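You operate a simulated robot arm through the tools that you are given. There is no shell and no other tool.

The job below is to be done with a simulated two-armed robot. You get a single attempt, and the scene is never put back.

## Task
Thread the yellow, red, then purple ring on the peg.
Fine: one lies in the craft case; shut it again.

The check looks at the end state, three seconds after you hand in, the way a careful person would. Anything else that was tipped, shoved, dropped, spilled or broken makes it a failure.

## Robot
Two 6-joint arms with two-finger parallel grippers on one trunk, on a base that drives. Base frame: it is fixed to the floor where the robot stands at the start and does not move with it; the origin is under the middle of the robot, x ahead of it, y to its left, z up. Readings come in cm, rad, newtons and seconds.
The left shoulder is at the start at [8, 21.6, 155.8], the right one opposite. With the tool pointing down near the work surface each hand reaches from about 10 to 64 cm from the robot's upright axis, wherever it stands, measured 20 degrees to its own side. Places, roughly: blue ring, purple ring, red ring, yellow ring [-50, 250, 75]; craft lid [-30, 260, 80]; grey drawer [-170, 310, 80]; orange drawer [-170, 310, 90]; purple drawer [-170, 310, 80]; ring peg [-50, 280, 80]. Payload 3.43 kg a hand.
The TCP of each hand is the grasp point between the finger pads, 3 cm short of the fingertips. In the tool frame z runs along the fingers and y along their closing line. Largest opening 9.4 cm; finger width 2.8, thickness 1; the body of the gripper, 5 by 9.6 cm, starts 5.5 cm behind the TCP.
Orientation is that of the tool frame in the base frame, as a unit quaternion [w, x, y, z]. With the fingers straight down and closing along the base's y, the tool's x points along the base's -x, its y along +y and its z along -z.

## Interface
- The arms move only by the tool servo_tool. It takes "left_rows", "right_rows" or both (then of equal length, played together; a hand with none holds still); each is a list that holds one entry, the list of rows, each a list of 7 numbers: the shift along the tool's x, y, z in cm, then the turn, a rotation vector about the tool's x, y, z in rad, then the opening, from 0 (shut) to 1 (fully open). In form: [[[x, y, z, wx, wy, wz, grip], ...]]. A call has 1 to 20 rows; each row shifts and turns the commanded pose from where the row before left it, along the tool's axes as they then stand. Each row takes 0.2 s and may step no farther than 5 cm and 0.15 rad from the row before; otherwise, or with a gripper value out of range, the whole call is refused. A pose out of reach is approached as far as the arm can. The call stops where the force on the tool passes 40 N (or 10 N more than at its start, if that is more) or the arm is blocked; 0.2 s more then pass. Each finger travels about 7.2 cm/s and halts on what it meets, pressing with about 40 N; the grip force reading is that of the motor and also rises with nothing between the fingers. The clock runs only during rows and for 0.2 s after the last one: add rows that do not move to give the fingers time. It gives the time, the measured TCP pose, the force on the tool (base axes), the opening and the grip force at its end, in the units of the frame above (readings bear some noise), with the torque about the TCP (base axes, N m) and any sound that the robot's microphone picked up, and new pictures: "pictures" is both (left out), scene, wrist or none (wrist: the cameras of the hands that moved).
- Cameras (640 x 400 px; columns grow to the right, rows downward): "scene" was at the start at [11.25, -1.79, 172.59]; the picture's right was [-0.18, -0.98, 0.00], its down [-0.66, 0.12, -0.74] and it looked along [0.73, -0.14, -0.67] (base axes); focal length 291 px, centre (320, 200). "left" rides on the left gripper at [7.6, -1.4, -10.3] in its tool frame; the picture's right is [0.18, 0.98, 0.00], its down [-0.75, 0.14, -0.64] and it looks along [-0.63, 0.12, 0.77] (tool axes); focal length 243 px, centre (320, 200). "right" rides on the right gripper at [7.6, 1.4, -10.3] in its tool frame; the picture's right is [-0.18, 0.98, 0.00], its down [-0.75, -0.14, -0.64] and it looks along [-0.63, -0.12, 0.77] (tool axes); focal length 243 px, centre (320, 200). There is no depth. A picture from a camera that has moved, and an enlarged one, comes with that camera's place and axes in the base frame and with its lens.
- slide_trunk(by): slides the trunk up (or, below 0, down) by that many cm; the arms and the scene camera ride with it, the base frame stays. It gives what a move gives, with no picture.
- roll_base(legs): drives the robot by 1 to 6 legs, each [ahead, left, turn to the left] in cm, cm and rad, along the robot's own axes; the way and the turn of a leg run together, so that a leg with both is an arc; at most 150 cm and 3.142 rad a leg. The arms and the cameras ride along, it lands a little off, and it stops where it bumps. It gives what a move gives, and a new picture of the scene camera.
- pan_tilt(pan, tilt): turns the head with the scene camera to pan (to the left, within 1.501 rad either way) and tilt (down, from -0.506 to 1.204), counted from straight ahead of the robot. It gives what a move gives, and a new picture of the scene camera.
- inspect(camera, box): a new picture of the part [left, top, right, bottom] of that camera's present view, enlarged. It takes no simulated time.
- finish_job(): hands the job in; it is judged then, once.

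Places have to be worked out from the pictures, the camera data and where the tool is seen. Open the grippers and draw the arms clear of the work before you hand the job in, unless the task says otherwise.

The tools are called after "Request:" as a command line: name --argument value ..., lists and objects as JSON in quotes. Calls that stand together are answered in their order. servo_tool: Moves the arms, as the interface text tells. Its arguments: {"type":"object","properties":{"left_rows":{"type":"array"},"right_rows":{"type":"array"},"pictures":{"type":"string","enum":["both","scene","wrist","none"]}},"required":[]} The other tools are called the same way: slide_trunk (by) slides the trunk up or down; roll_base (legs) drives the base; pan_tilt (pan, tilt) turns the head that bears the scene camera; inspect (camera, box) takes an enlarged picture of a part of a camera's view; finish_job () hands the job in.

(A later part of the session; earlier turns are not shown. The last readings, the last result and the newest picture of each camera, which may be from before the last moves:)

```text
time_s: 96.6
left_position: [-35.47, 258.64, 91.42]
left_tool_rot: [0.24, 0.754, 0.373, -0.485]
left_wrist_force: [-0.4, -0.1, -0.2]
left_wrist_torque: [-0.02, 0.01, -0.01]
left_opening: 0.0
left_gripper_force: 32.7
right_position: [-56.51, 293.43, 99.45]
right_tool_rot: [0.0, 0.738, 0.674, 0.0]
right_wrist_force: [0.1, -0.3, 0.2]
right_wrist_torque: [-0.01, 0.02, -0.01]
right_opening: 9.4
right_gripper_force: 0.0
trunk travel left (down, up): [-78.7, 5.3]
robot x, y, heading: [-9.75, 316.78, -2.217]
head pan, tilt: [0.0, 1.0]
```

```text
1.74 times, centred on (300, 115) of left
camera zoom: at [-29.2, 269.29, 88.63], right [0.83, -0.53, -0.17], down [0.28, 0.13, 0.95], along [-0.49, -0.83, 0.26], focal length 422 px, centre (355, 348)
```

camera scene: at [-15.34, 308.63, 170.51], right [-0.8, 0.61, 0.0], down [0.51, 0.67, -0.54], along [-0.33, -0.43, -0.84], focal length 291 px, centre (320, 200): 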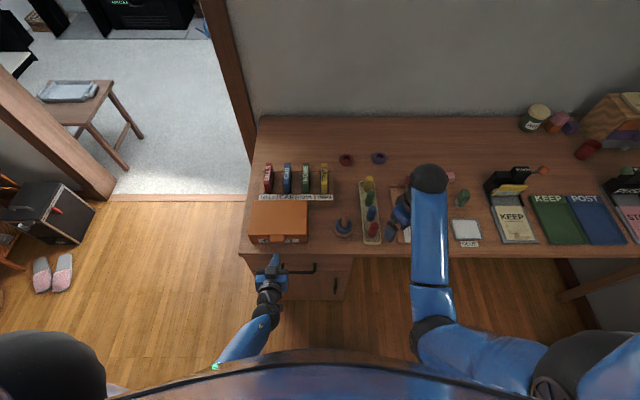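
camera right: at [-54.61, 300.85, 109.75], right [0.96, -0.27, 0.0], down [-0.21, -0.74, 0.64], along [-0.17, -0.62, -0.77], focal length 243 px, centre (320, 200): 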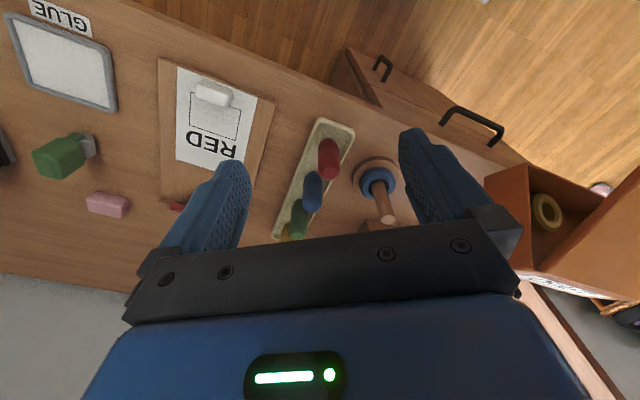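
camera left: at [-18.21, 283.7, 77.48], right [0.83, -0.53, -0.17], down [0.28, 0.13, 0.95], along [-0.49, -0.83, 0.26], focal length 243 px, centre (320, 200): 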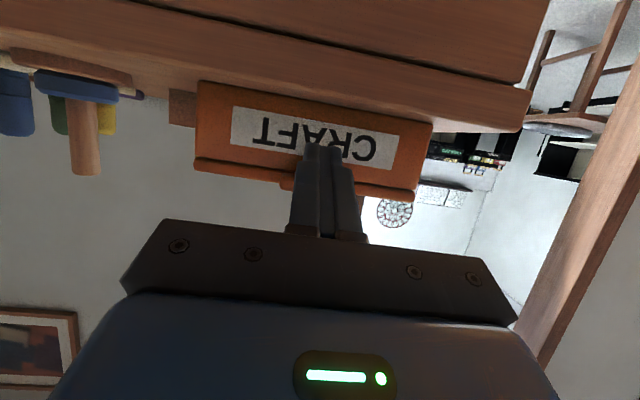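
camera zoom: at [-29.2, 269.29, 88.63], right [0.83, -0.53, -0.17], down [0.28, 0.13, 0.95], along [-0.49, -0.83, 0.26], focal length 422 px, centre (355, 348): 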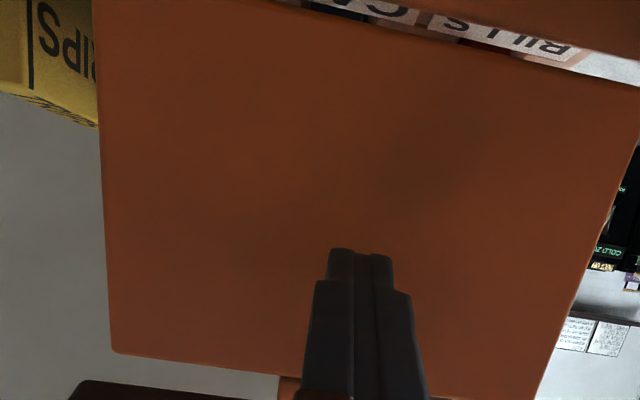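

The lid stays open on its own. I withdraw the left hand up and back and bring it to vertical again.

Request:
servo_tool --left_rows '[[[-0.12, 0, -3.7, 0, 0, 0, 0.0], [-0.12, 0, -3.7, 0, 0, 0, 0.0], [-0.12, 0, -3.7, 0, 0, 0, 0.3], [0, 0, 0, 0, 0.143, 0, 0.6], [0, 0, 0, 0, 0.143, 0, 0.9], [0, 0, 0, 0, 0.143, 0, 0.9], [0, 0, 0, 0, 0.143, 0, 0.9], [0, 0, 0, 0, 0.143, 0, 0.9], [0, 0, 0, 0, 0.143, 0, 0.9], [0, 0, 0, 0, 0.143, 0, 0.9], [0, 0, 0, 0, 0.143, 0, 0.9]]]' --pictures "both"

Request:
inspect --camera "scene" --box '[230, 160, 330, 260]'

Request:
inspect --camera "right" --box '[400, 80, 640, 240]'

```text
time_s: 99.0
left_position: [-29.54, 266.5, 96.28]
left_tool_rot: [-0.001, 0.896, 0.444, 0.002]
left_wrist_force: [-1.1, -0.8, -0.2]
left_wrist_torque: [0.02, 0.0, 0.0]
left_opening: 8.46
left_gripper_force: 0.1
right_position: [-56.53, 293.21, 99.34]
right_tool_rot: [0.0, 0.739, 0.674, 0.0]
right_wrist_force: [-1.1, -0.2, 0.5]
right_wrist_torque: [0.03, 0.01, 0.03]
right_opening: 9.4
right_gripper_force: 0.0
trunk travel left (down, up): [-78.7, 5.3]
robot x, y, heading: [-9.44, 316.94, -2.225]
head pan, tilt: [0.0, 1.0]
camera scene: at [-15.47, 308.49, 170.5], right [-0.8, 0.61, 0.0], down [0.51, 0.67, -0.54], along [-0.33, -0.43, -0.84], focal length 291 px, centre (320, 200)
camera left: at [-26.14, 273.22, 106.44], right [0.89, -0.45, 0.0], down [-0.35, -0.69, 0.64], along [-0.29, -0.57, -0.77], focal length 243 px, centre (320, 200)
```

scene: 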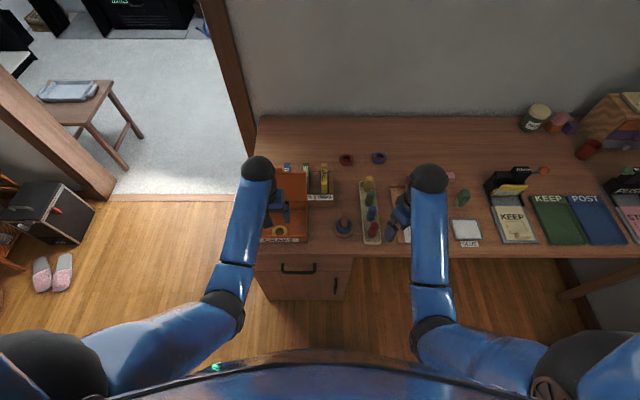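
left: 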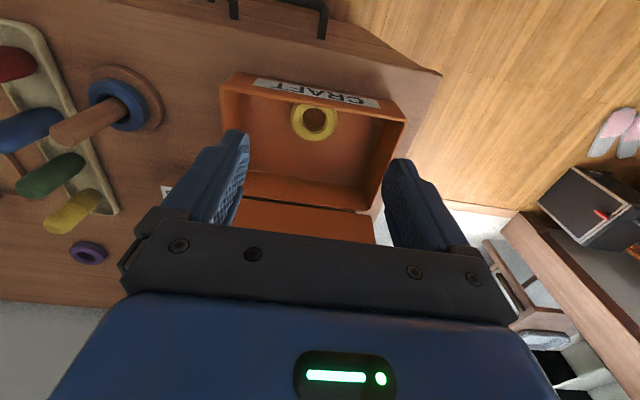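

```text
4.00 times, centred on (280, 210) of scene
camera zoom: at [-15.47, 308.49, 170.5], right [-0.8, 0.61, 0.0], down [0.51, 0.67, -0.54], along [-0.33, -0.43, -0.84], focal length 1165 px, centre (480, 160)
```

zoom: 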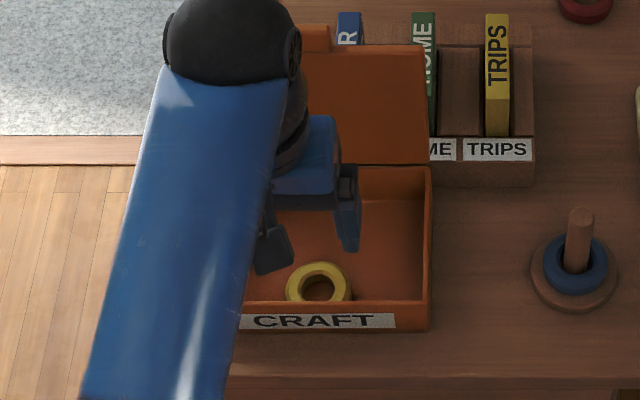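

```text
2.50 times, centred on (520, 160) of right
camera zoom: at [-54.65, 300.8, 109.72], right [0.96, -0.27, 0.0], down [-0.21, -0.74, 0.64], along [-0.17, -0.62, -0.77], focal length 606 px, centre (-180, 300)
```

zoom: 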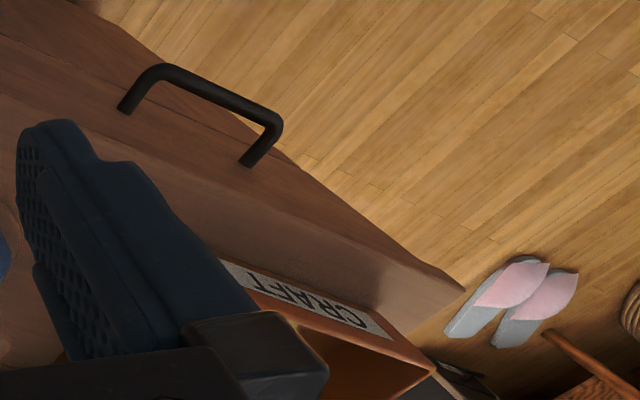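

Ring lies at about (45, 14.2) in the box, 5.9 cm across. For better reach to the peg I draw the left hand back and drive the base ahead 9.5 cm.

Request:
servo_tool --left_rows '[[[3.2, 0, 0, 0, 0, 0, 0.9], [3.2, 0, 0, 0, 0, 0, 0.9], [3.1, 0, 0, 0, 0, 0, 0.9], [0, 0, 0, 0, 0, 0, 0.9]]]' --pictures "none"

Request:
roll_base --legs '[[9.5, 0, 0]]'

Request:
inspect --camera "left" --box '[160, 40, 480, 240]'

Request:
inspect --camera "scene" --box '[230, 190, 370, 300]'

```text
time_s: 100.0
left_position: [-23.69, 274.15, 96.27]
left_tool_rot: [0.0, 0.896, 0.443, 0.0]
left_wrist_force: [0.5, 0.6, -0.5]
left_wrist_torque: [-0.01, -0.02, 0.01]
left_opening: 8.46
left_gripper_force: 0.0
right_position: [-56.56, 293.27, 99.54]
right_tool_rot: [0.0, 0.739, 0.674, 0.0]
right_wrist_force: [0.6, 0.5, -0.3]
right_wrist_torque: [-0.01, 0.0, 0.03]
right_opening: 9.4
right_gripper_force: 0.1
trunk travel left (down, up): [-78.7, 5.3]
robot x, y, heading: [-9.52, 316.88, -2.221]
head pan, tilt: [0.0, 1.0]
```

```text
time_s: 101.2
left_position: [-29.07, 266.99, 96.43]
left_tool_rot: [0.002, 0.896, 0.445, -0.003]
left_wrist_force: [0.3, 0.3, 0.3]
left_wrist_torque: [-0.04, 0.04, 0.02]
left_opening: 8.45
left_gripper_force: 0.1
right_position: [-61.8, 286.26, 99.77]
right_tool_rot: [0.001, 0.738, 0.674, -0.003]
right_wrist_force: [0.2, 1.2, -0.2]
right_wrist_torque: [-0.03, 0.02, 0.01]
right_opening: 9.38
right_gripper_force: 0.1
trunk travel left (down, up): [-78.7, 5.3]
robot x, y, heading: [-14.88, 309.49, -2.222]
head pan, tilt: [0.0, 1.0]
camera scene: at [-20.39, 301.95, 170.59], right [-0.8, 0.61, 0.0], down [0.51, 0.67, -0.55], along [-0.33, -0.44, -0.84], focal length 291 px, centre (320, 200)
```

scene: 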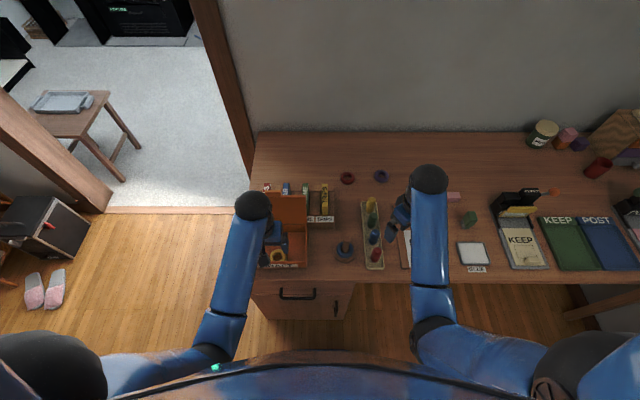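

```text
2.00 times, centred on (320, 140) of left
camera zoom: at [-25.61, 273.93, 106.65], right [0.89, -0.45, 0.0], down [-0.34, -0.68, 0.65], along [-0.29, -0.58, -0.76], focal length 485 px, centre (320, 320)
```

zoom: 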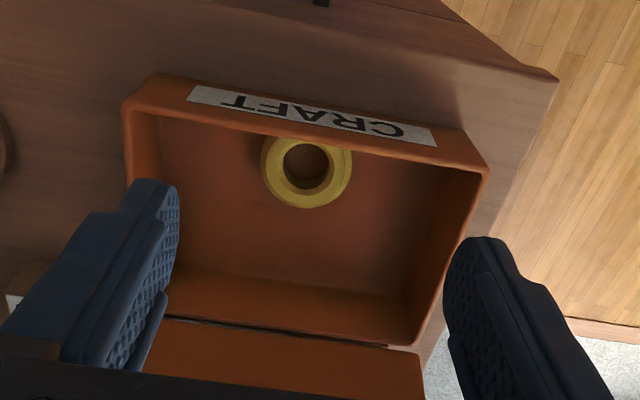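

```text
3.64 times, centred on (300, 245) of scene
camera zoom: at [-20.39, 301.95, 170.59], right [-0.8, 0.61, 0.0], down [0.51, 0.67, -0.55], along [-0.33, -0.44, -0.84], focal length 1059 px, centre (393, 36)
```

zoom: 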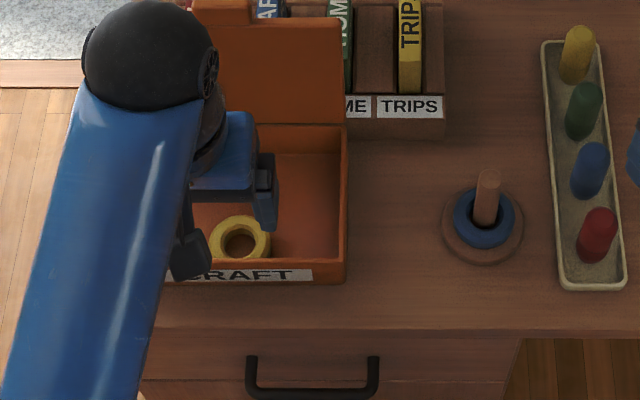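

The ring is at about base (-31.7, 263.7). I let things settle and move over it, lowering to z≈88.

Request:
servo_tool --left_rows '[[[0, 0, 0, 0, 0, 0, 0.85], [-1.8, 0, 2, 0, 0, 0, 0.85], [-1.8, 0, 3, 0, 0, 0, 0.85], [0, 0, 3, 0, 0, 0, 0.85], [0, 0, 0, 0, 0, 0, 0.85]]]' --pictures "none"

Request:
inspect --camera "left" --box '[160, 40, 480, 240]'

```text
time_s: 102.4
left_position: [-31.51, 263.9, 88.28]
left_tool_rot: [0.001, 0.896, 0.445, -0.001]
left_wrist_force: [0.5, 0.4, 0.1]
left_wrist_torque: [0.0, 0.01, 0.01]
left_opening: 8.01
left_gripper_force: 0.1
right_position: [-62.04, 285.95, 99.58]
right_tool_rot: [0.001, 0.738, 0.675, -0.001]
right_wrist_force: [0.2, -0.9, 1.1]
right_wrist_torque: [-0.01, 0.0, -0.03]
right_opening: 9.38
right_gripper_force: 0.0
trunk travel left (down, up): [-78.7, 5.3]
robot x, y, heading: [-15.25, 309.14, -2.223]
head pan, tilt: [0.0, 1.0]
```

```text
2.00 times, centred on (320, 140) of left
camera zoom: at [-28.07, 270.68, 98.37], right [0.89, -0.45, 0.0], down [-0.34, -0.68, 0.64], along [-0.29, -0.57, -0.77], focal length 485 px, centre (320, 320)
```

zoom: 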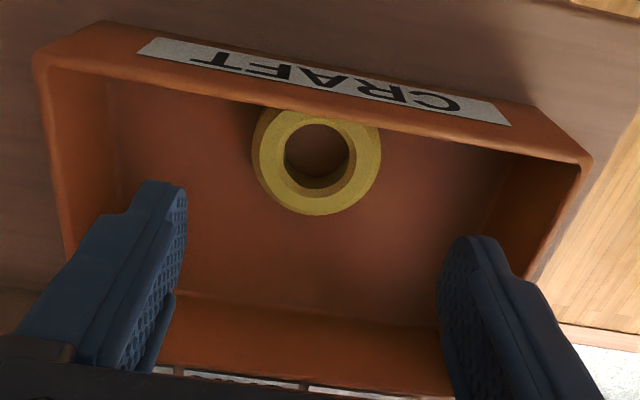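

I check the ring's size and height more exactly with larger zooms.

Request:
inspect --camera "scene" --box '[255, 235, 305, 275]'

Request:
inspect --camera "left" --box '[270, 70, 370, 160]'

Request:
inspect --camera "scene" --box '[325, 160, 395, 275]'

```text
10.00 times, centred on (280, 255) of scene
camera zoom: at [-20.87, 301.34, 170.53], right [-0.8, 0.61, 0.0], down [0.51, 0.67, -0.54], along [-0.33, -0.43, -0.84], focal length 2912 px, centre (720, -350)
```

zoom: 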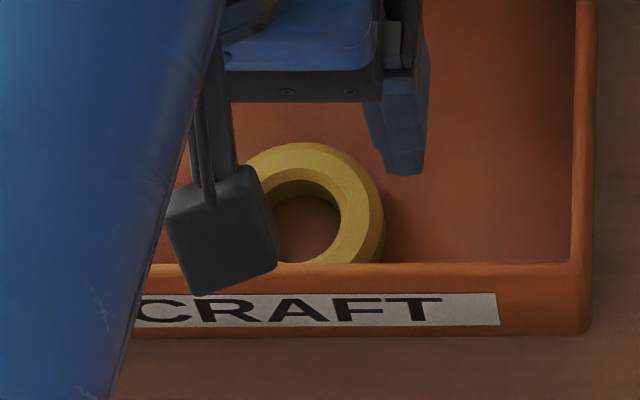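

```text
4.44 times, centred on (320, 115) of left
camera zoom: at [-28.07, 270.68, 98.37], right [0.89, -0.45, 0.0], down [-0.34, -0.68, 0.64], along [-0.29, -0.57, -0.77], focal length 1078 px, centre (320, 578)
```

zoom: 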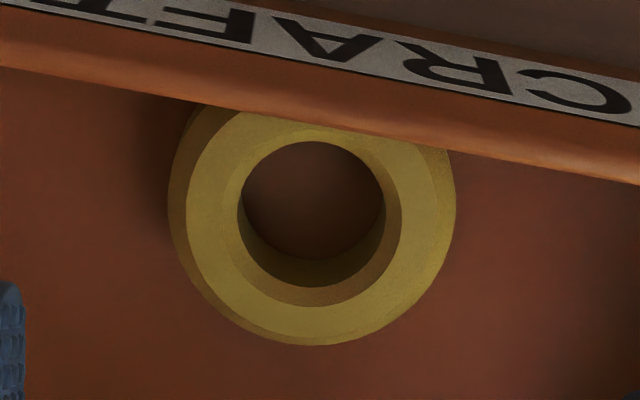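

```text
3.48 times, centred on (360, 218) of scene
camera zoom: at [-20.87, 301.34, 170.53], right [-0.8, 0.61, 0.0], down [0.51, 0.67, -0.54], along [-0.33, -0.43, -0.84], focal length 1013 px, centre (181, 139)
```

zoom: 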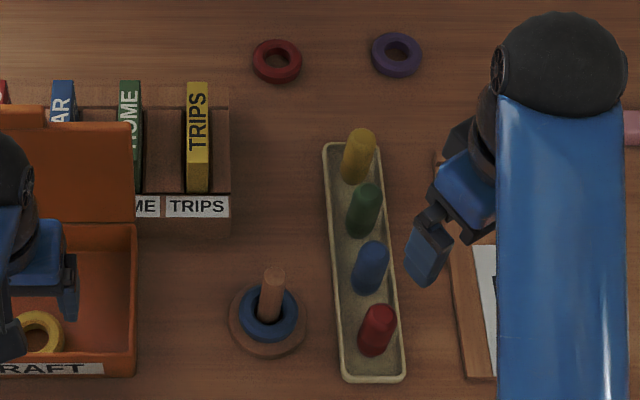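

The ring's centre is at about (-31.77, 263.83). I centre and lower towards the box floor, with the last part in small steps.

Request:
servo_tool --left_rows '[[[-0.2, -0.17, 2, 0, 0, 0, 0.85], [0, 0, 2.5, 0, 0, 0, 0.85], [0, 0, 2.3, 0, 0, 0, 0.85], [0, 0, 0, 0, 0, 0, 0.85]]]' --pictures "none"

Request:
inspect --camera "left" --box '[160, 20, 480, 220]'

```text
time_s: 103.4
left_position: [-31.83, 263.58, 81.45]
left_tool_rot: [0.0, 0.896, 0.445, 0.0]
left_wrist_force: [0.3, -0.2, 0.2]
left_wrist_torque: [0.02, 0.01, -0.01]
left_opening: 7.98
left_gripper_force: 0.1
right_position: [-62.09, 285.7, 99.45]
right_tool_rot: [0.001, 0.739, 0.674, 0.0]
right_wrist_force: [-0.1, -0.5, -0.6]
right_wrist_torque: [-0.01, -0.02, -0.03]
right_opening: 9.39
right_gripper_force: 0.1
trunk travel left (down, up): [-78.7, 5.3]
robot x, y, heading: [-15.05, 309.06, -2.221]
head pan, tilt: [0.0, 1.0]
```

```text
2.00 times, centred on (320, 120) of left
camera zoom: at [-28.4, 270.4, 91.59], right [0.89, -0.45, 0.0], down [-0.34, -0.69, 0.64], along [-0.29, -0.57, -0.77], focal length 485 px, centre (320, 360)
```

zoom: 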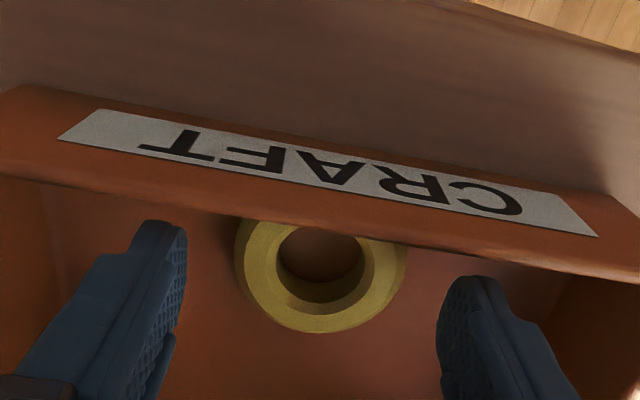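

The ring is centred sideways and about 0.4 cm nearer the robot than the grasp line; I correct and lower in small steps to feel the floor.

Request:
servo_tool --left_rows '[[[0.35, 0, 0.25, 0, 0, 0, 0.85], [0, 0, 0.25, 0, 0, 0, 0.85], [0, 0, 0.25, 0, 0, 0, 0.85], [0, 0, 0, 0, 0, 0, 0.85]]]' --pictures "none"

Request:
inspect --camera "left" --box '[160, 20, 480, 220]'

```text
time_s: 104.4
left_position: [-31.55, 263.93, 80.72]
left_tool_rot: [0.0, 0.896, 0.444, 0.0]
left_wrist_force: [0.3, 0.6, -0.3]
left_wrist_torque: [0.02, 0.03, -0.02]
left_opening: 8.01
left_gripper_force: 0.0
right_position: [-62.1, 285.74, 99.47]
right_tool_rot: [0.0, 0.738, 0.674, 0.001]
right_wrist_force: [1.2, 0.3, 0.6]
right_wrist_torque: [-0.01, 0.0, 0.0]
right_opening: 9.4
right_gripper_force: 0.0
trunk travel left (down, up): [-78.7, 5.3]
robot x, y, heading: [-14.79, 309.34, -2.224]
head pan, tilt: [0.0, 1.0]
```

```text
2.00 times, centred on (320, 120) of left
camera zoom: at [-28.2, 270.77, 90.85], right [0.89, -0.45, 0.0], down [-0.34, -0.69, 0.64], along [-0.29, -0.57, -0.77], focal length 485 px, centre (320, 360)
```

zoom: 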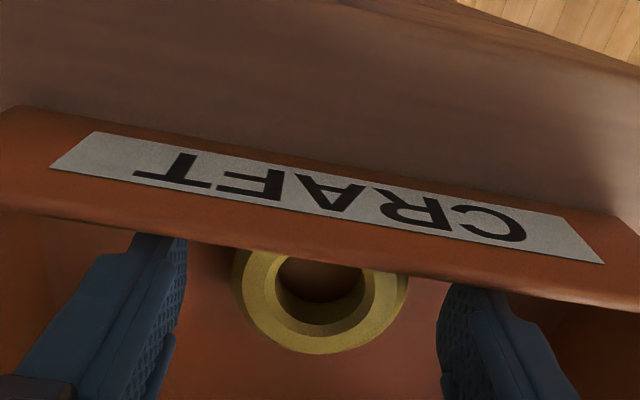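

No contact yet; continue down.

Request:
servo_tool --left_rows '[[[0, 0, 0.25, 0, 0, 0, 0.85], [0, 0, 0.25, 0, 0, 0, 0.85], [0, 0, 0.2, 0, 0, 0, 0.85], [0, 0, 0, 0, 0, 0, 0.85]]]' --pictures "none"

```text
time_s: 105.4
left_position: [-31.54, 263.96, 79.83]
left_tool_rot: [0.0, 0.896, 0.445, 0.0]
left_wrist_force: [0.2, 1.0, -0.3]
left_wrist_torque: [0.01, 0.01, 0.0]
left_opening: 7.97
left_gripper_force: 0.1
right_position: [-62.2, 285.8, 99.4]
right_tool_rot: [0.0, 0.739, 0.674, 0.0]
right_wrist_force: [0.0, -0.5, 0.1]
right_wrist_torque: [0.01, 0.01, -0.01]
right_opening: 9.41
right_gripper_force: 0.1
trunk travel left (down, up): [-78.7, 5.3]
robot x, y, heading: [-15.0, 309.42, -2.225]
head pan, tilt: [0.0, 1.0]
```

Tips at about z 76.8 with no floor contact; slightly lower and then close.

Request:
servo_tool --left_rows '[[[0, 0, 0.25, 0, 0, 0, 0.85], [0, 0, 0.2, 0, 0, 0, 0.85], [0, 0, 0, 0, 0, 0, 0.85]]]' --pictures "none"

```text
time_s: 106.2
left_position: [-31.66, 263.97, 79.48]
left_tool_rot: [0.001, 0.895, 0.445, 0.0]
left_wrist_force: [0.2, 0.4, -0.1]
left_wrist_torque: [-0.01, 0.01, -0.01]
left_opening: 7.99
left_gripper_force: 0.1
right_position: [-62.21, 285.85, 99.4]
right_tool_rot: [0.0, 0.738, 0.675, -0.001]
right_wrist_force: [-0.8, -0.2, 0.1]
right_wrist_torque: [0.01, 0.0, -0.04]
right_opening: 9.45
right_gripper_force: 0.0
trunk travel left (down, up): [-78.7, 5.3]
robot x, y, heading: [-14.64, 309.26, -2.225]
head pan, tilt: [0.0, 1.0]
```

Still free. I close the fingers on the ring.

Request:
servo_tool --left_rows '[[[0, 0, 0, 0, 0, 0, 0.7], [0, 0, 0, 0, 0, 0, 0.55], [0, 0, 0, 0, 0, 0, 0.5], [0, 0, 0, 0, 0, 0, 0.45], [0, 0, 0, 0, 0, 0, 0.45]]]' --pictures "none"

Request:
inspect --camera "left" --box '[160, 20, 480, 220]'

```text
time_s: 107.4
left_position: [-31.59, 264.05, 79.39]
left_tool_rot: [0.0, 0.896, 0.445, 0.0]
left_wrist_force: [-0.4, 0.1, 0.5]
left_wrist_torque: [0.0, 0.02, 0.04]
left_opening: 5.64
left_gripper_force: 39.5
right_position: [-62.08, 285.76, 99.47]
right_tool_rot: [0.0, 0.738, 0.675, -0.001]
right_wrist_force: [0.2, 0.1, 1.4]
right_wrist_torque: [0.01, 0.03, 0.0]
right_opening: 9.39
right_gripper_force: 0.1
trunk travel left (down, up): [-78.7, 5.3]
robot x, y, heading: [-15.0, 309.42, -2.219]
head pan, tilt: [0.0, 1.0]
```

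```text
2.00 times, centred on (320, 120) of left
camera zoom: at [-28.2, 270.81, 89.69], right [0.89, -0.45, 0.0], down [-0.34, -0.69, 0.64], along [-0.29, -0.57, -0.77], focal length 485 px, centre (320, 360)
```

zoom: 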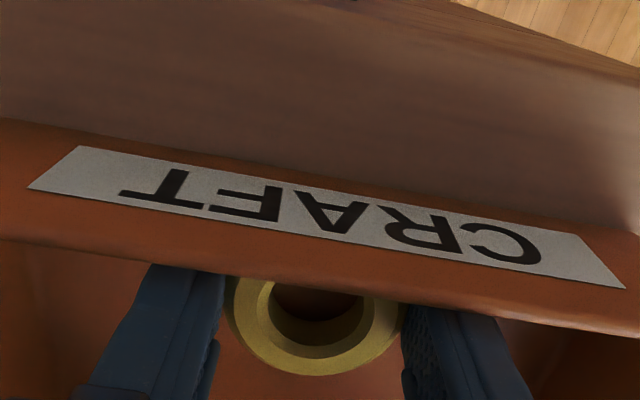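

The ring is gripped (5.64 cm). I lift it straight up out of the box.

Request:
servo_tool --left_rows '[[[0, 0, -1, 0, 0, 0, 0.45], [0, 0, -2, 0, 0, 0, 0.45], [0, 0, -3, 0, 0, 0, 0.45], [0, 0, -3, 0, 0, 0, 0.45], [0, 0, -3, 0, 0, 0, 0.45], [0, 0, -3, 0, 0, 0, 0.45], [0, 0, 0, 0, 0, 0, 0.45]]]'

```text
time_s: 109.0
left_position: [-31.59, 263.94, 94.58]
left_tool_rot: [0.0, 0.896, 0.445, 0.001]
left_wrist_force: [0.5, 0.0, -0.7]
left_wrist_torque: [-0.04, -0.02, 0.04]
left_opening: 5.63
left_gripper_force: 39.8
right_position: [-62.14, 285.75, 99.43]
right_tool_rot: [0.0, 0.739, 0.674, 0.0]
right_wrist_force: [-0.3, 0.4, -0.2]
right_wrist_torque: [0.04, 0.03, 0.0]
right_opening: 9.4
right_gripper_force: 0.1
trunk travel left (down, up): [-78.7, 5.3]
robot x, y, heading: [-14.79, 309.39, -2.222]
head pan, tilt: [0.0, 1.0]
camera scene: at [-21.02, 301.13, 170.51], right [-0.8, 0.61, 0.0], down [0.51, 0.67, -0.54], along [-0.33, -0.43, -0.84], focal length 291 px, centre (320, 200)
camera left: at [-28.2, 270.75, 104.78], right [0.89, -0.45, 0.0], down [-0.34, -0.69, 0.64], along [-0.29, -0.57, -0.77], focal length 243 px, centre (320, 200)
```

scene: 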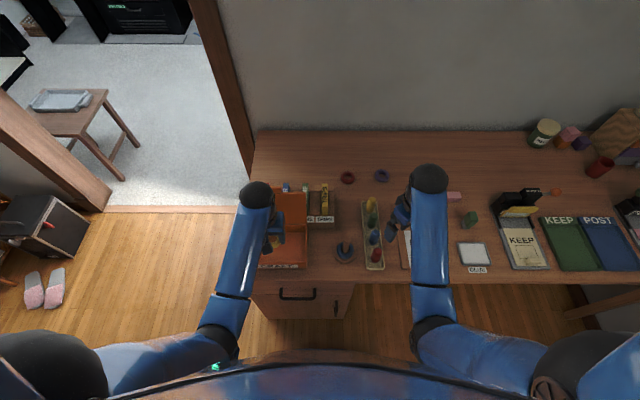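
left: 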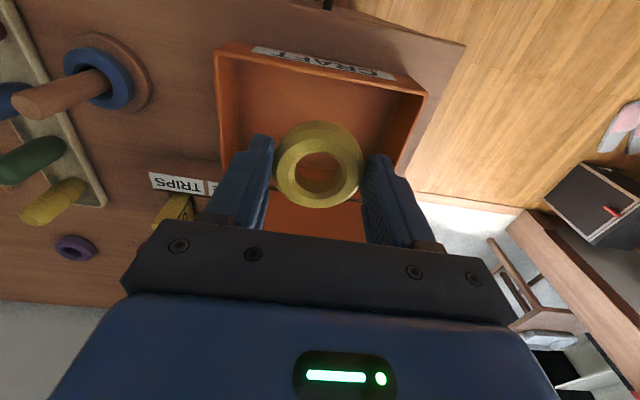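

The ring is out and held level. From both cameras the peg is at about base (-51.3, 275.3). I move the right hand out of the way to the right and carry the ring sideways to just short of the peg at z≈97.

Request:
servo_tool --right_rows '[[[0, 0, 0, 0, 0, 0.14, 0.9], [0, 0, 0, 0, 0, 0.14, 0.9], [0, 0, 0, 0, 0, 0.14, 0.9], [0, 0, 0, 0, 0, 0.14, 0.9], [1, -4, 0, 0, 0, 0, 0.9], [1, -4, 0, 0, 0, 0, 0.9], [1, -4, 0, 0, 0, 0, 0.9], [0, 0, 0, 0, 0, 0, 0.9]]]' --left_rows '[[[0, 0, -1, 0, 0, 0, 0.45], [0, 0, -1.2, 0, 0, 0, 0.45], [0, 0, 0, 0, 0, 0, 0.45], [0, -4, 0, 0, 0, 0, 0.45], [-0.5, -4, 0, 0, 0, 0, 0.45], [-0.5, -4, 0, 0, 0, 0, 0.45], [-0.5, -4, 0, 0, 0, 0, 0.45], [0, 0, 0, 0, 0, 0, 0.45]]]'

```text
time_s: 110.8
left_position: [-45.16, 272.4, 96.67]
left_tool_rot: [0.0, 0.895, 0.445, 0.0]
left_wrist_force: [-0.3, -0.7, -1.0]
left_wrist_torque: [0.04, 0.02, -0.01]
left_opening: 5.63
left_gripper_force: 39.5
right_position: [-69.81, 295.44, 99.55]
right_tool_rot: [0.0, 0.896, 0.444, 0.0]
right_wrist_force: [-0.6, -0.3, -0.2]
right_wrist_torque: [0.02, 0.01, 0.03]
right_opening: 8.48
right_gripper_force: 0.1
trunk travel left (down, up): [-78.7, 5.3]
robot x, y, heading: [-14.98, 309.33, -2.223]
head pan, tilt: [0.0, 1.0]
camera scene: at [-21.0, 301.12, 170.51], right [-0.8, 0.61, 0.0], down [0.51, 0.67, -0.54], along [-0.33, -0.43, -0.84], focal length 291 px, centre (320, 200)
camera right: at [-64.32, 300.79, 109.84], right [0.67, -0.74, 0.0], down [-0.57, -0.51, 0.64], along [-0.48, -0.43, -0.77], focal length 243 px, centre (320, 200)
camera left: at [-41.83, 279.17, 106.97], right [0.89, -0.45, 0.0], down [-0.34, -0.69, 0.64], along [-0.29, -0.57, -0.77], focal length 243 px, centre (320, 200)
```

scene: 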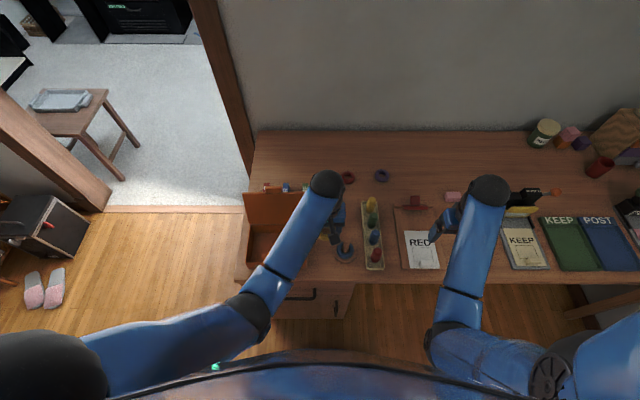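
right: 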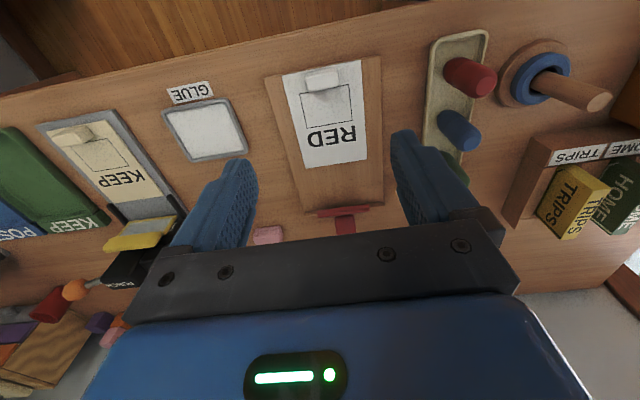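
left: 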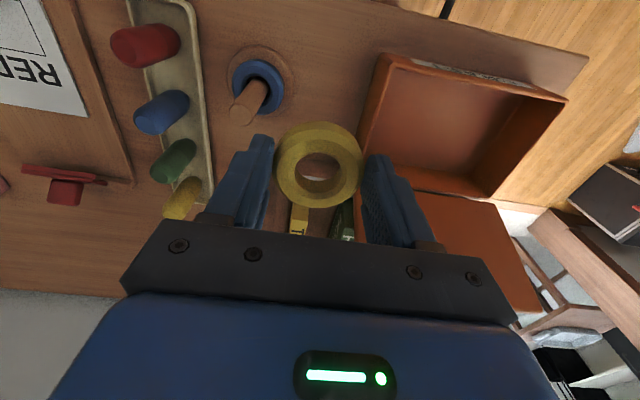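

I zoom both wrist cameras on the peg to triangulate its top precisely.

Request:
inspect --camera "left" --box '[210, 40, 380, 220]'

Request:
inspect --camera "right" --box '[480, 20, 640, 140]'

Request:
inspect --camera "scene" --box '[310, 220, 380, 275]'

```text
2.22 times, centred on (295, 130) of left
camera zoom: at [-41.83, 279.17, 106.97], right [0.89, -0.45, 0.0], down [-0.34, -0.69, 0.64], along [-0.29, -0.57, -0.77], focal length 539 px, centre (376, 356)
```

zoom: 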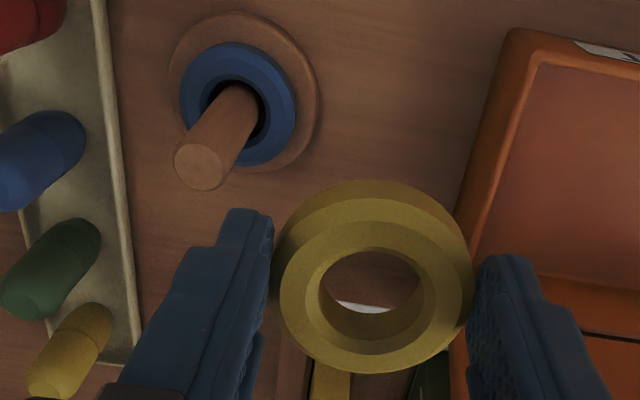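

```text
3.33 times, centred on (560, 80) of right
camera zoom: at [-64.32, 300.79, 109.84], right [0.67, -0.74, 0.0], down [-0.57, -0.51, 0.64], along [-0.48, -0.43, -0.77], focal length 809 px, centre (-480, 600)
```

zoom: 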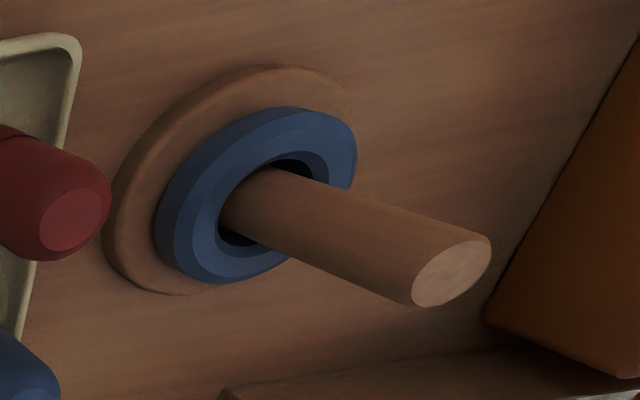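

```text
7.27 times, centred on (345, 248) of scene
camera zoom: at [-21.0, 301.12, 170.51], right [-0.8, 0.61, 0.0], down [0.51, 0.67, -0.54], along [-0.33, -0.43, -0.84], focal length 2118 px, centre (138, -146)
```

zoom: 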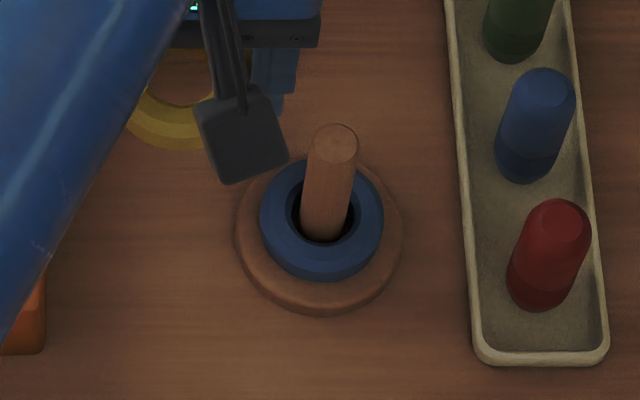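

The two views agree: peg top at (-51.69, 275.22, 85.5). I move the ring over it at z 92.

Request:
servo_tool --left_rows '[[[-0.8, -3.4, 0, 0, 0, 0, 0.45], [-0.89, -3.51, 0, 0, 0, 0, 0.45], [0, 0, 2, 0, 0, 0, 0.45], [0, 0, 2.5, 0, 0, 0, 0.45], [0, 0, 0, 0, 0, 0, 0.45]]]' --pictures "none"

Request:
inspect --camera "left" --box '[230, 40, 410, 220]'

Request:
inspect --camera "right" --box '[480, 20, 640, 140]'

Request:
inspect --camera "scene" --box '[310, 210, 380, 265]'

```text
time_s: 112.0
left_position: [-51.83, 275.38, 92.18]
left_tool_rot: [0.0, 0.896, 0.445, 0.0]
left_wrist_force: [0.3, 0.6, -0.8]
left_wrist_torque: [-0.03, -0.02, -0.02]
left_opening: 5.65
left_gripper_force: 39.9
right_position: [-69.89, 295.48, 99.44]
right_tool_rot: [0.0, 0.896, 0.443, 0.0]
right_wrist_force: [0.1, -0.4, 0.7]
right_wrist_torque: [-0.01, 0.03, 0.01]
right_opening: 8.45
right_gripper_force: 0.1
trunk travel left (down, up): [-78.7, 5.3]
robot x, y, heading: [-15.04, 309.49, -2.228]
head pan, tilt: [0.0, 1.0]
```

```text
2.22 times, centred on (320, 130) of left
camera zoom: at [-48.42, 282.17, 102.32], right [0.89, -0.45, 0.0], down [-0.34, -0.69, 0.64], along [-0.29, -0.57, -0.77], focal length 539 px, centre (320, 356)
```

zoom: 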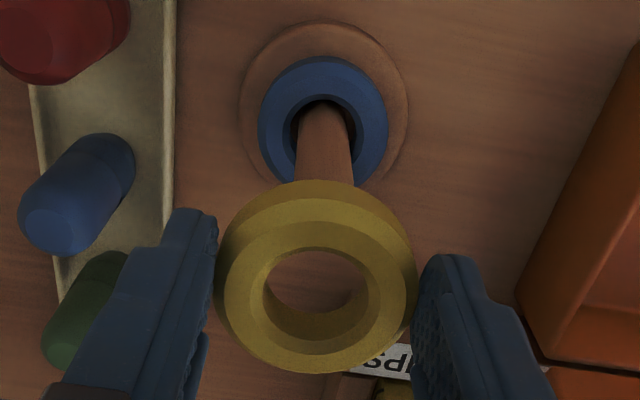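

```text
3.33 times, centred on (560, 80) of right
camera zoom: at [-64.39, 300.81, 109.8], right [0.67, -0.74, 0.0], down [-0.57, -0.51, 0.64], along [-0.48, -0.43, -0.77], focal length 809 px, centre (-480, 600)
```

zoom: 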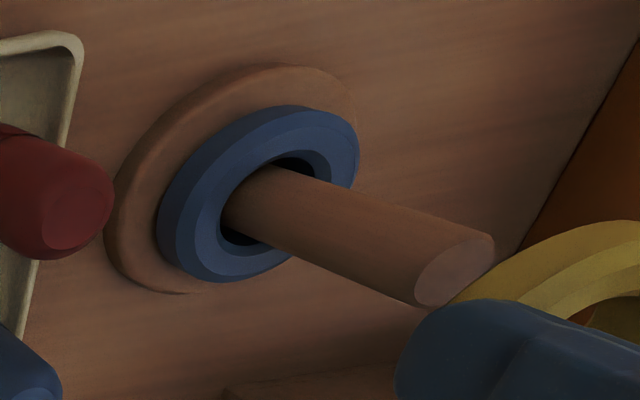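

```text
7.27 times, centred on (345, 238) of scene
camera zoom: at [-21.15, 301.19, 170.51], right [-0.8, 0.61, 0.0], down [0.51, 0.67, -0.54], along [-0.33, -0.43, -0.84], focal length 2118 px, centre (138, -73)
```

zoom: 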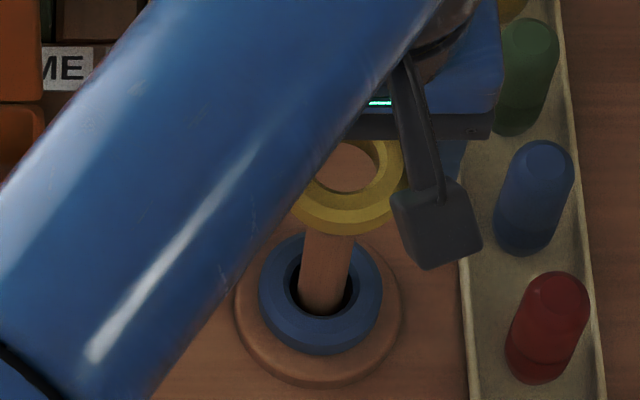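

The views show the ring about 0.2 cm to the right and 0.15 cm ahead of the peg axis. I correct and lower until the ring is just above the peg top, then check again.

Request:
servo_tool --left_rows '[[[0.15, 0.18, 1.0, 0, 0, 0, 0.45], [0, 0, 1.5, 0, 0, 0, 0.45], [0, 0, 0, 0, 0, 0, 0.45]]]' --pictures "none"

Request:
inspect --camera "left" --box '[230, 40, 410, 220]'

Request:
inspect --camera "right" --box '[480, 20, 640, 140]'

Request:
inspect --camera "scene" --box '[310, 210, 380, 265]'

```text
time_s: 112.8
left_position: [-51.61, 275.37, 89.64]
left_tool_rot: [0.0, 0.896, 0.444, 0.0]
left_wrist_force: [-0.1, -0.4, -1.2]
left_wrist_torque: [-0.01, 0.01, -0.03]
left_opening: 5.61
left_gripper_force: 40.1
right_position: [-69.9, 295.52, 99.45]
right_tool_rot: [0.0, 0.896, 0.444, 0.0]
right_wrist_force: [-0.7, 0.2, 0.4]
right_wrist_torque: [-0.02, 0.01, 0.03]
right_opening: 8.46
right_gripper_force: 0.1
trunk travel left (down, up): [-78.7, 5.3]
robot x, y, heading: [-14.96, 309.41, -2.22]
head pan, tilt: [0.0, 1.0]
```

```text
2.22 times, centred on (320, 130) of left
camera zoom: at [-48.14, 282.17, 99.87], right [0.89, -0.45, 0.0], down [-0.34, -0.69, 0.64], along [-0.29, -0.57, -0.77], focal length 539 px, centre (320, 356)
```

zoom: 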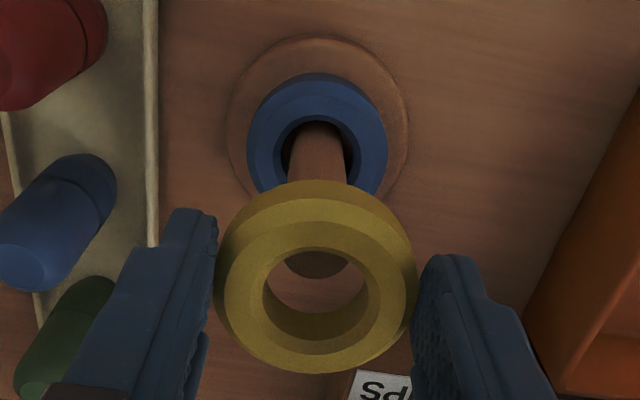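

```text
3.33 times, centred on (560, 80) of right
camera zoom: at [-64.33, 300.79, 109.82], right [0.67, -0.74, 0.0], down [-0.57, -0.51, 0.64], along [-0.48, -0.43, -0.77], focal length 809 px, centre (-480, 600)
```

zoom: 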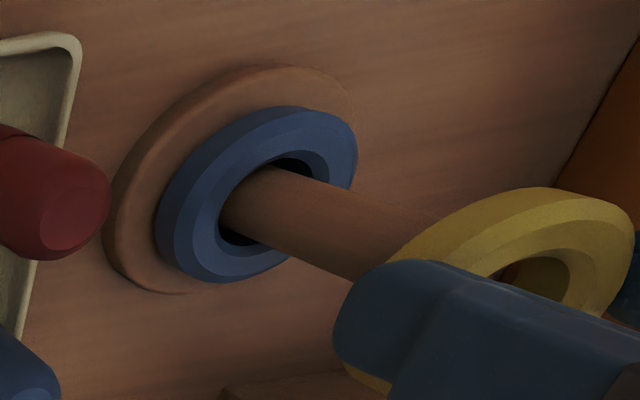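

```text
7.27 times, centred on (345, 238) of scene
camera zoom: at [-21.06, 301.16, 170.51], right [-0.8, 0.61, 0.0], down [0.51, 0.67, -0.54], along [-0.33, -0.43, -0.84], focal length 2118 px, centre (138, -73)
```

zoom: 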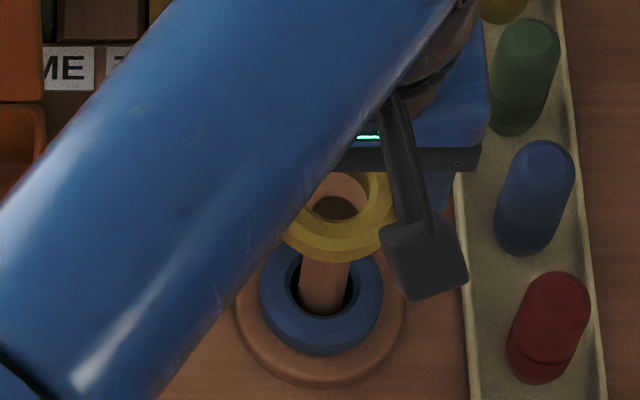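

Alignment looks right: peg axis at the grasp axis in the wrist view. I lower slowly over the peg top.

Request:
servo_tool --left_rows '[[[0, 0, 0.5, 0, 0, 0, 0.45], [0, 0, 0.5, 0, 0, 0, 0.45], [0, 0, 0.5, 0, 0, 0, 0.45], [0, 0, 0.5, 0, 0, 0, 0.45], [0, 0, 0.5, 0, 0, 0, 0.45], [0, 0, 0, 0, 0, 0, 0.45]]]' --pictures "none"

Request:
inspect --camera "left" --box '[230, 40, 410, 220]'

Request:
inspect --camera "right" --box '[480, 20, 640, 140]'

```text
time_s: 114.2
left_position: [-51.45, 275.43, 87.16]
left_tool_rot: [0.001, 0.895, 0.445, 0.001]
left_wrist_force: [2.6, 3.6, -2.2]
left_wrist_torque: [0.1, -0.08, -0.02]
left_opening: 5.63
left_gripper_force: 40.2
right_position: [-69.76, 295.62, 99.76]
right_tool_rot: [0.001, 0.896, 0.444, 0.0]
right_wrist_force: [-0.8, -0.7, 0.3]
right_wrist_torque: [-0.02, 0.01, 0.0]
right_opening: 8.47
right_gripper_force: 0.0
trunk travel left (down, up): [-78.7, 5.3]
robot x, y, heading: [-14.96, 309.17, -2.221]
head pan, tilt: [0.0, 1.0]
```

```text
2.22 times, centred on (320, 130) of left
camera zoom: at [-48.05, 282.21, 97.37], right [0.89, -0.45, 0.0], down [-0.34, -0.69, 0.64], along [-0.29, -0.57, -0.77], focal length 539 px, centre (320, 356)
```

zoom: 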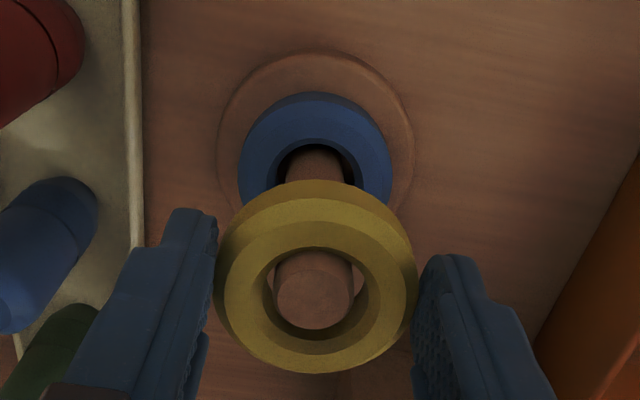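

```text
3.33 times, centred on (560, 80) of right
camera zoom: at [-64.26, 300.87, 109.85], right [0.67, -0.74, 0.0], down [-0.57, -0.51, 0.64], along [-0.48, -0.43, -0.77], focal length 809 px, centre (-480, 600)
```

zoom: 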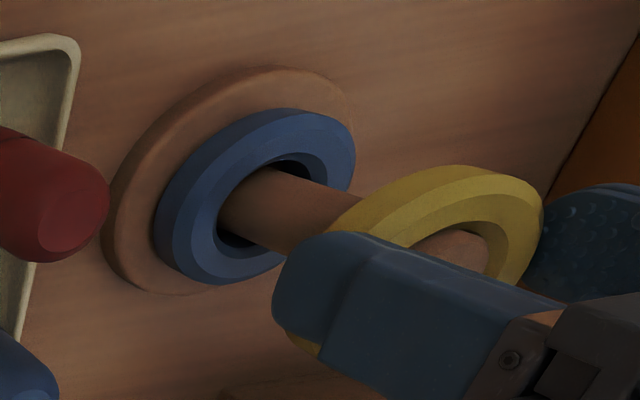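

The ring is threaded on the peg top, with a 4 N push towards the robot, so I shift 0.25 cm that way to relieve it and continue down.

Request:
servo_tool --left_rows '[[[0.25, 0, 0, 0, 0, 0, 0.45], [0, 0, 0, 0, 0, 0, 0.45]]]' --pictures "none"

```text
time_s: 114.8
left_position: [-51.56, 275.48, 87.26]
left_tool_rot: [0.0, 0.895, 0.445, 0.0]
left_wrist_force: [0.0, 0.9, -0.6]
left_wrist_torque: [0.0, 0.0, 0.0]
left_opening: 5.62
left_gripper_force: 39.8
right_position: [-69.92, 295.46, 99.48]
right_tool_rot: [0.0, 0.896, 0.444, 0.0]
right_wrist_force: [0.0, 0.1, 0.4]
right_wrist_torque: [0.01, -0.01, -0.01]
right_opening: 8.46
right_gripper_force: 0.1
trunk travel left (down, up): [-78.7, 5.3]
robot x, y, heading: [-14.48, 309.2, -2.22]
head pan, tilt: [0.0, 1.0]
```

Force relieved. I continue lowering in small steps towards the seat on the blue ring.

Request:
servo_tool --left_rows '[[[0, 0, 0.5, 0, 0, 0, 0.45], [0, 0, 0.5, 0, 0, 0, 0.45], [0, 0, 0.5, 0, 0, 0, 0.45], [0, 0, 0.5, 0, 0, 0, 0.45], [0, 0, 0.5, 0, 0, 0, 0.45], [0, 0, 0.5, 0, 0, 0, 0.45], [0, 0, 0, 0, 0, 0, 0.45]]]' --pictures "none"

Request:
inspect --camera "right" --box '[480, 20, 640, 140]'

```text
time_s: 116.4
left_position: [-51.5, 275.55, 84.2]
left_tool_rot: [-0.001, 0.896, 0.445, 0.001]
left_wrist_force: [0.2, -0.3, 0.4]
left_wrist_torque: [0.01, -0.02, -0.01]
left_opening: 5.65
left_gripper_force: 40.1
right_position: [-69.8, 295.37, 99.54]
right_tool_rot: [0.0, 0.897, 0.443, 0.0]
right_wrist_force: [1.4, -0.5, -0.2]
right_wrist_torque: [0.0, -0.03, 0.03]
right_opening: 8.46
right_gripper_force: 0.0
trunk travel left (down, up): [-78.7, 5.3]
robot x, y, heading: [-14.83, 309.12, -2.216]
head pan, tilt: [0.0, 1.0]
```

```text
3.33 times, centred on (560, 80) of right
camera zoom: at [-64.31, 300.78, 109.83], right [0.67, -0.74, 0.0], down [-0.57, -0.51, 0.64], along [-0.48, -0.43, -0.77], focal length 809 px, centre (-480, 600)
```

zoom: 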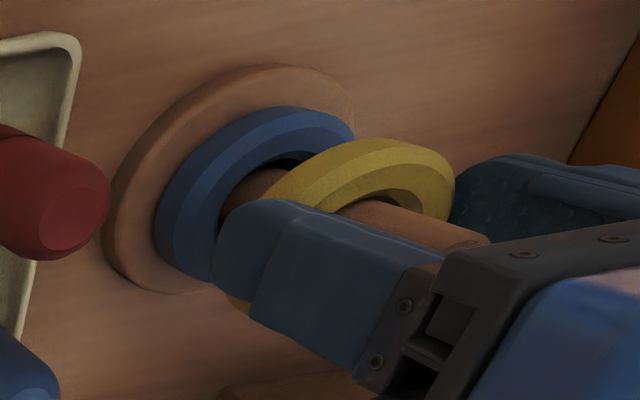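

Threaded nicely. I continue down toward contact.

Request:
servo_tool --left_rows '[[[0, 0, 0.4, 0, 0, 0, 0.45], [0, 0, 0.4, 0, 0, 0, 0.45], [0, 0, 0.4, 0, 0, 0, 0.45], [0, 0, 0.4, 0, 0, 0, 0.45], [0, 0, 0.4, 0, 0, 0, 0.45], [0, 0, 0, 0, 0, 0, 0.45]]]' --pictures "none"

Request:
inspect --camera "right" --box '[480, 20, 640, 140]'

```text
time_s: 117.8
left_position: [-51.36, 275.57, 82.24]
left_tool_rot: [0.0, 0.896, 0.445, 0.0]
left_wrist_force: [0.2, 0.6, -0.7]
left_wrist_torque: [-0.02, 0.02, 0.0]
left_opening: 5.61
left_gripper_force: 39.7
right_position: [-70.01, 295.41, 99.53]
right_tool_rot: [0.0, 0.896, 0.444, 0.0]
right_wrist_force: [0.6, 0.0, 0.3]
right_wrist_torque: [-0.04, 0.0, -0.01]
right_opening: 8.46
right_gripper_force: 0.0
trunk travel left (down, up): [-78.7, 5.3]
robot x, y, heading: [-15.09, 309.28, -2.225]
head pan, tilt: [0.0, 1.0]
```

```text
3.33 times, centred on (560, 80) of right
camera zoom: at [-64.31, 300.79, 109.83], right [0.67, -0.74, 0.0], down [-0.57, -0.51, 0.64], along [-0.48, -0.43, -0.77], focal length 809 px, centre (-480, 600)
```

zoom: 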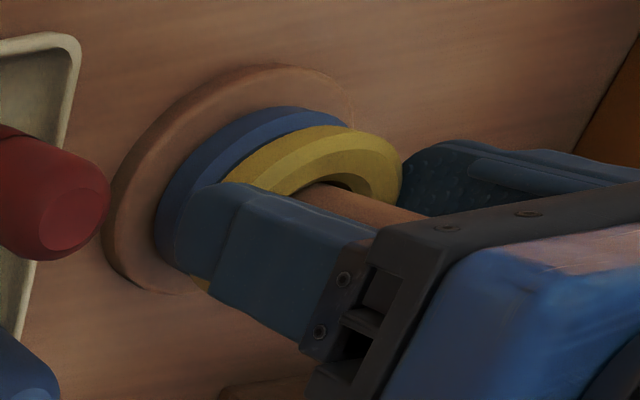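

Nearly seated. A few more small steps until it touches.

Request:
servo_tool --left_rows '[[[0, 0, 0.3, 0, 0, 0, 0.45], [0, 0, 0.3, 0, 0, 0, 0.45], [0, 0, 0, 0, 0, 0, 0.45]]]' --pictures "none"

```text
time_s: 118.6
left_position: [-51.53, 275.56, 82.05]
left_tool_rot: [0.0, 0.896, 0.445, -0.004]
left_wrist_force: [3.4, -2.8, 36.8]
left_wrist_torque: [-0.53, -0.13, 0.04]
left_opening: 5.67
left_gripper_force: 40.2
right_position: [-69.72, 295.57, 99.71]
right_tool_rot: [0.0, 0.896, 0.444, -0.002]
right_wrist_force: [1.3, 0.0, 0.4]
right_wrist_torque: [0.0, 0.03, 0.02]
right_opening: 8.42
right_gripper_force: 0.1
trunk travel left (down, up): [-78.7, 5.3]
robot x, y, heading: [-15.24, 309.36, -2.221]
head pan, tilt: [0.0, 1.0]
```

Seated (contact force). I ease up and open the fingers just enough.

Request:
servo_tool --left_rows '[[[0, 0, -0.45, 0, 0, 0, 0.45], [0, 0, 0, 0, 0, 0, 0.5], [0, 0, 0, 0, 0, 0, 0.6], [0, 0, 0, 0, 0, 0, 0.7], [0, 0, 0, 0, 0, 0, 0.72]]]' --pictures "none"

Request:
inspect --camera "right" --box '[480, 20, 640, 140]'

Request:
inspect --camera "left" --box '[200, 20, 440, 220]'

```text
time_s: 119.8
left_position: [-51.44, 275.48, 82.04]
left_tool_rot: [0.0, 0.896, 0.445, 0.002]
left_wrist_force: [0.1, 0.3, -0.5]
left_wrist_torque: [-0.01, -0.03, -0.01]
left_opening: 6.77
left_gripper_force: 0.0
right_position: [-69.77, 295.45, 99.62]
right_tool_rot: [0.0, 0.896, 0.444, 0.0]
right_wrist_force: [-1.1, -0.2, 1.0]
right_wrist_torque: [-0.01, 0.01, -0.02]
right_opening: 8.47
right_gripper_force: 0.0
trunk travel left (down, up): [-78.7, 5.3]
robot x, y, heading: [-14.71, 309.12, -2.218]
head pan, tilt: [0.0, 1.0]
```

```text
3.33 times, centred on (560, 80) of right
camera zoom: at [-64.31, 300.79, 109.83], right [0.67, -0.74, 0.0], down [-0.57, -0.51, 0.64], along [-0.48, -0.43, -0.77], focal length 809 px, centre (-480, 600)
```

zoom: 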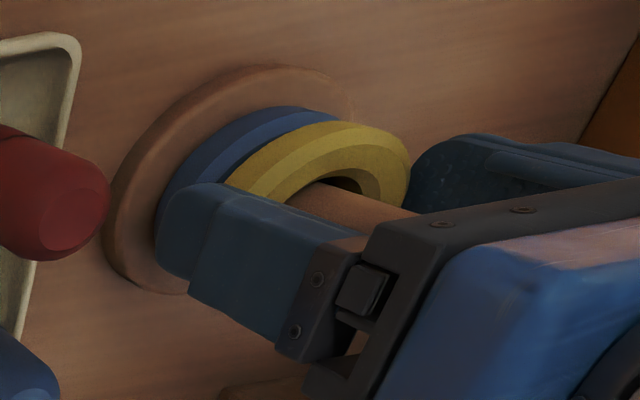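

```text
2.00 times, centred on (320, 120) of left
camera zoom: at [-47.96, 282.33, 92.22], right [0.89, -0.45, 0.0], down [-0.34, -0.69, 0.64], along [-0.29, -0.57, -0.77], focal length 485 px, centre (320, 360)
```

zoom: 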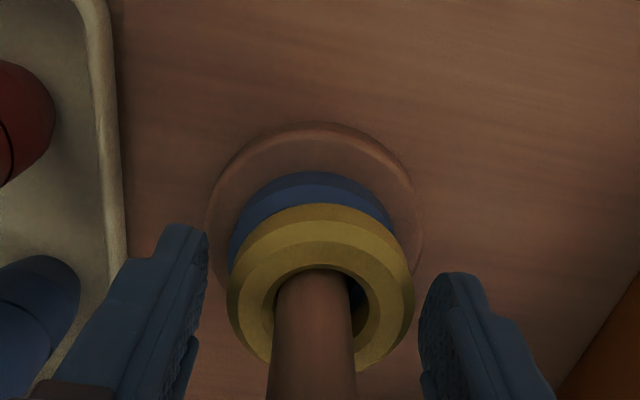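

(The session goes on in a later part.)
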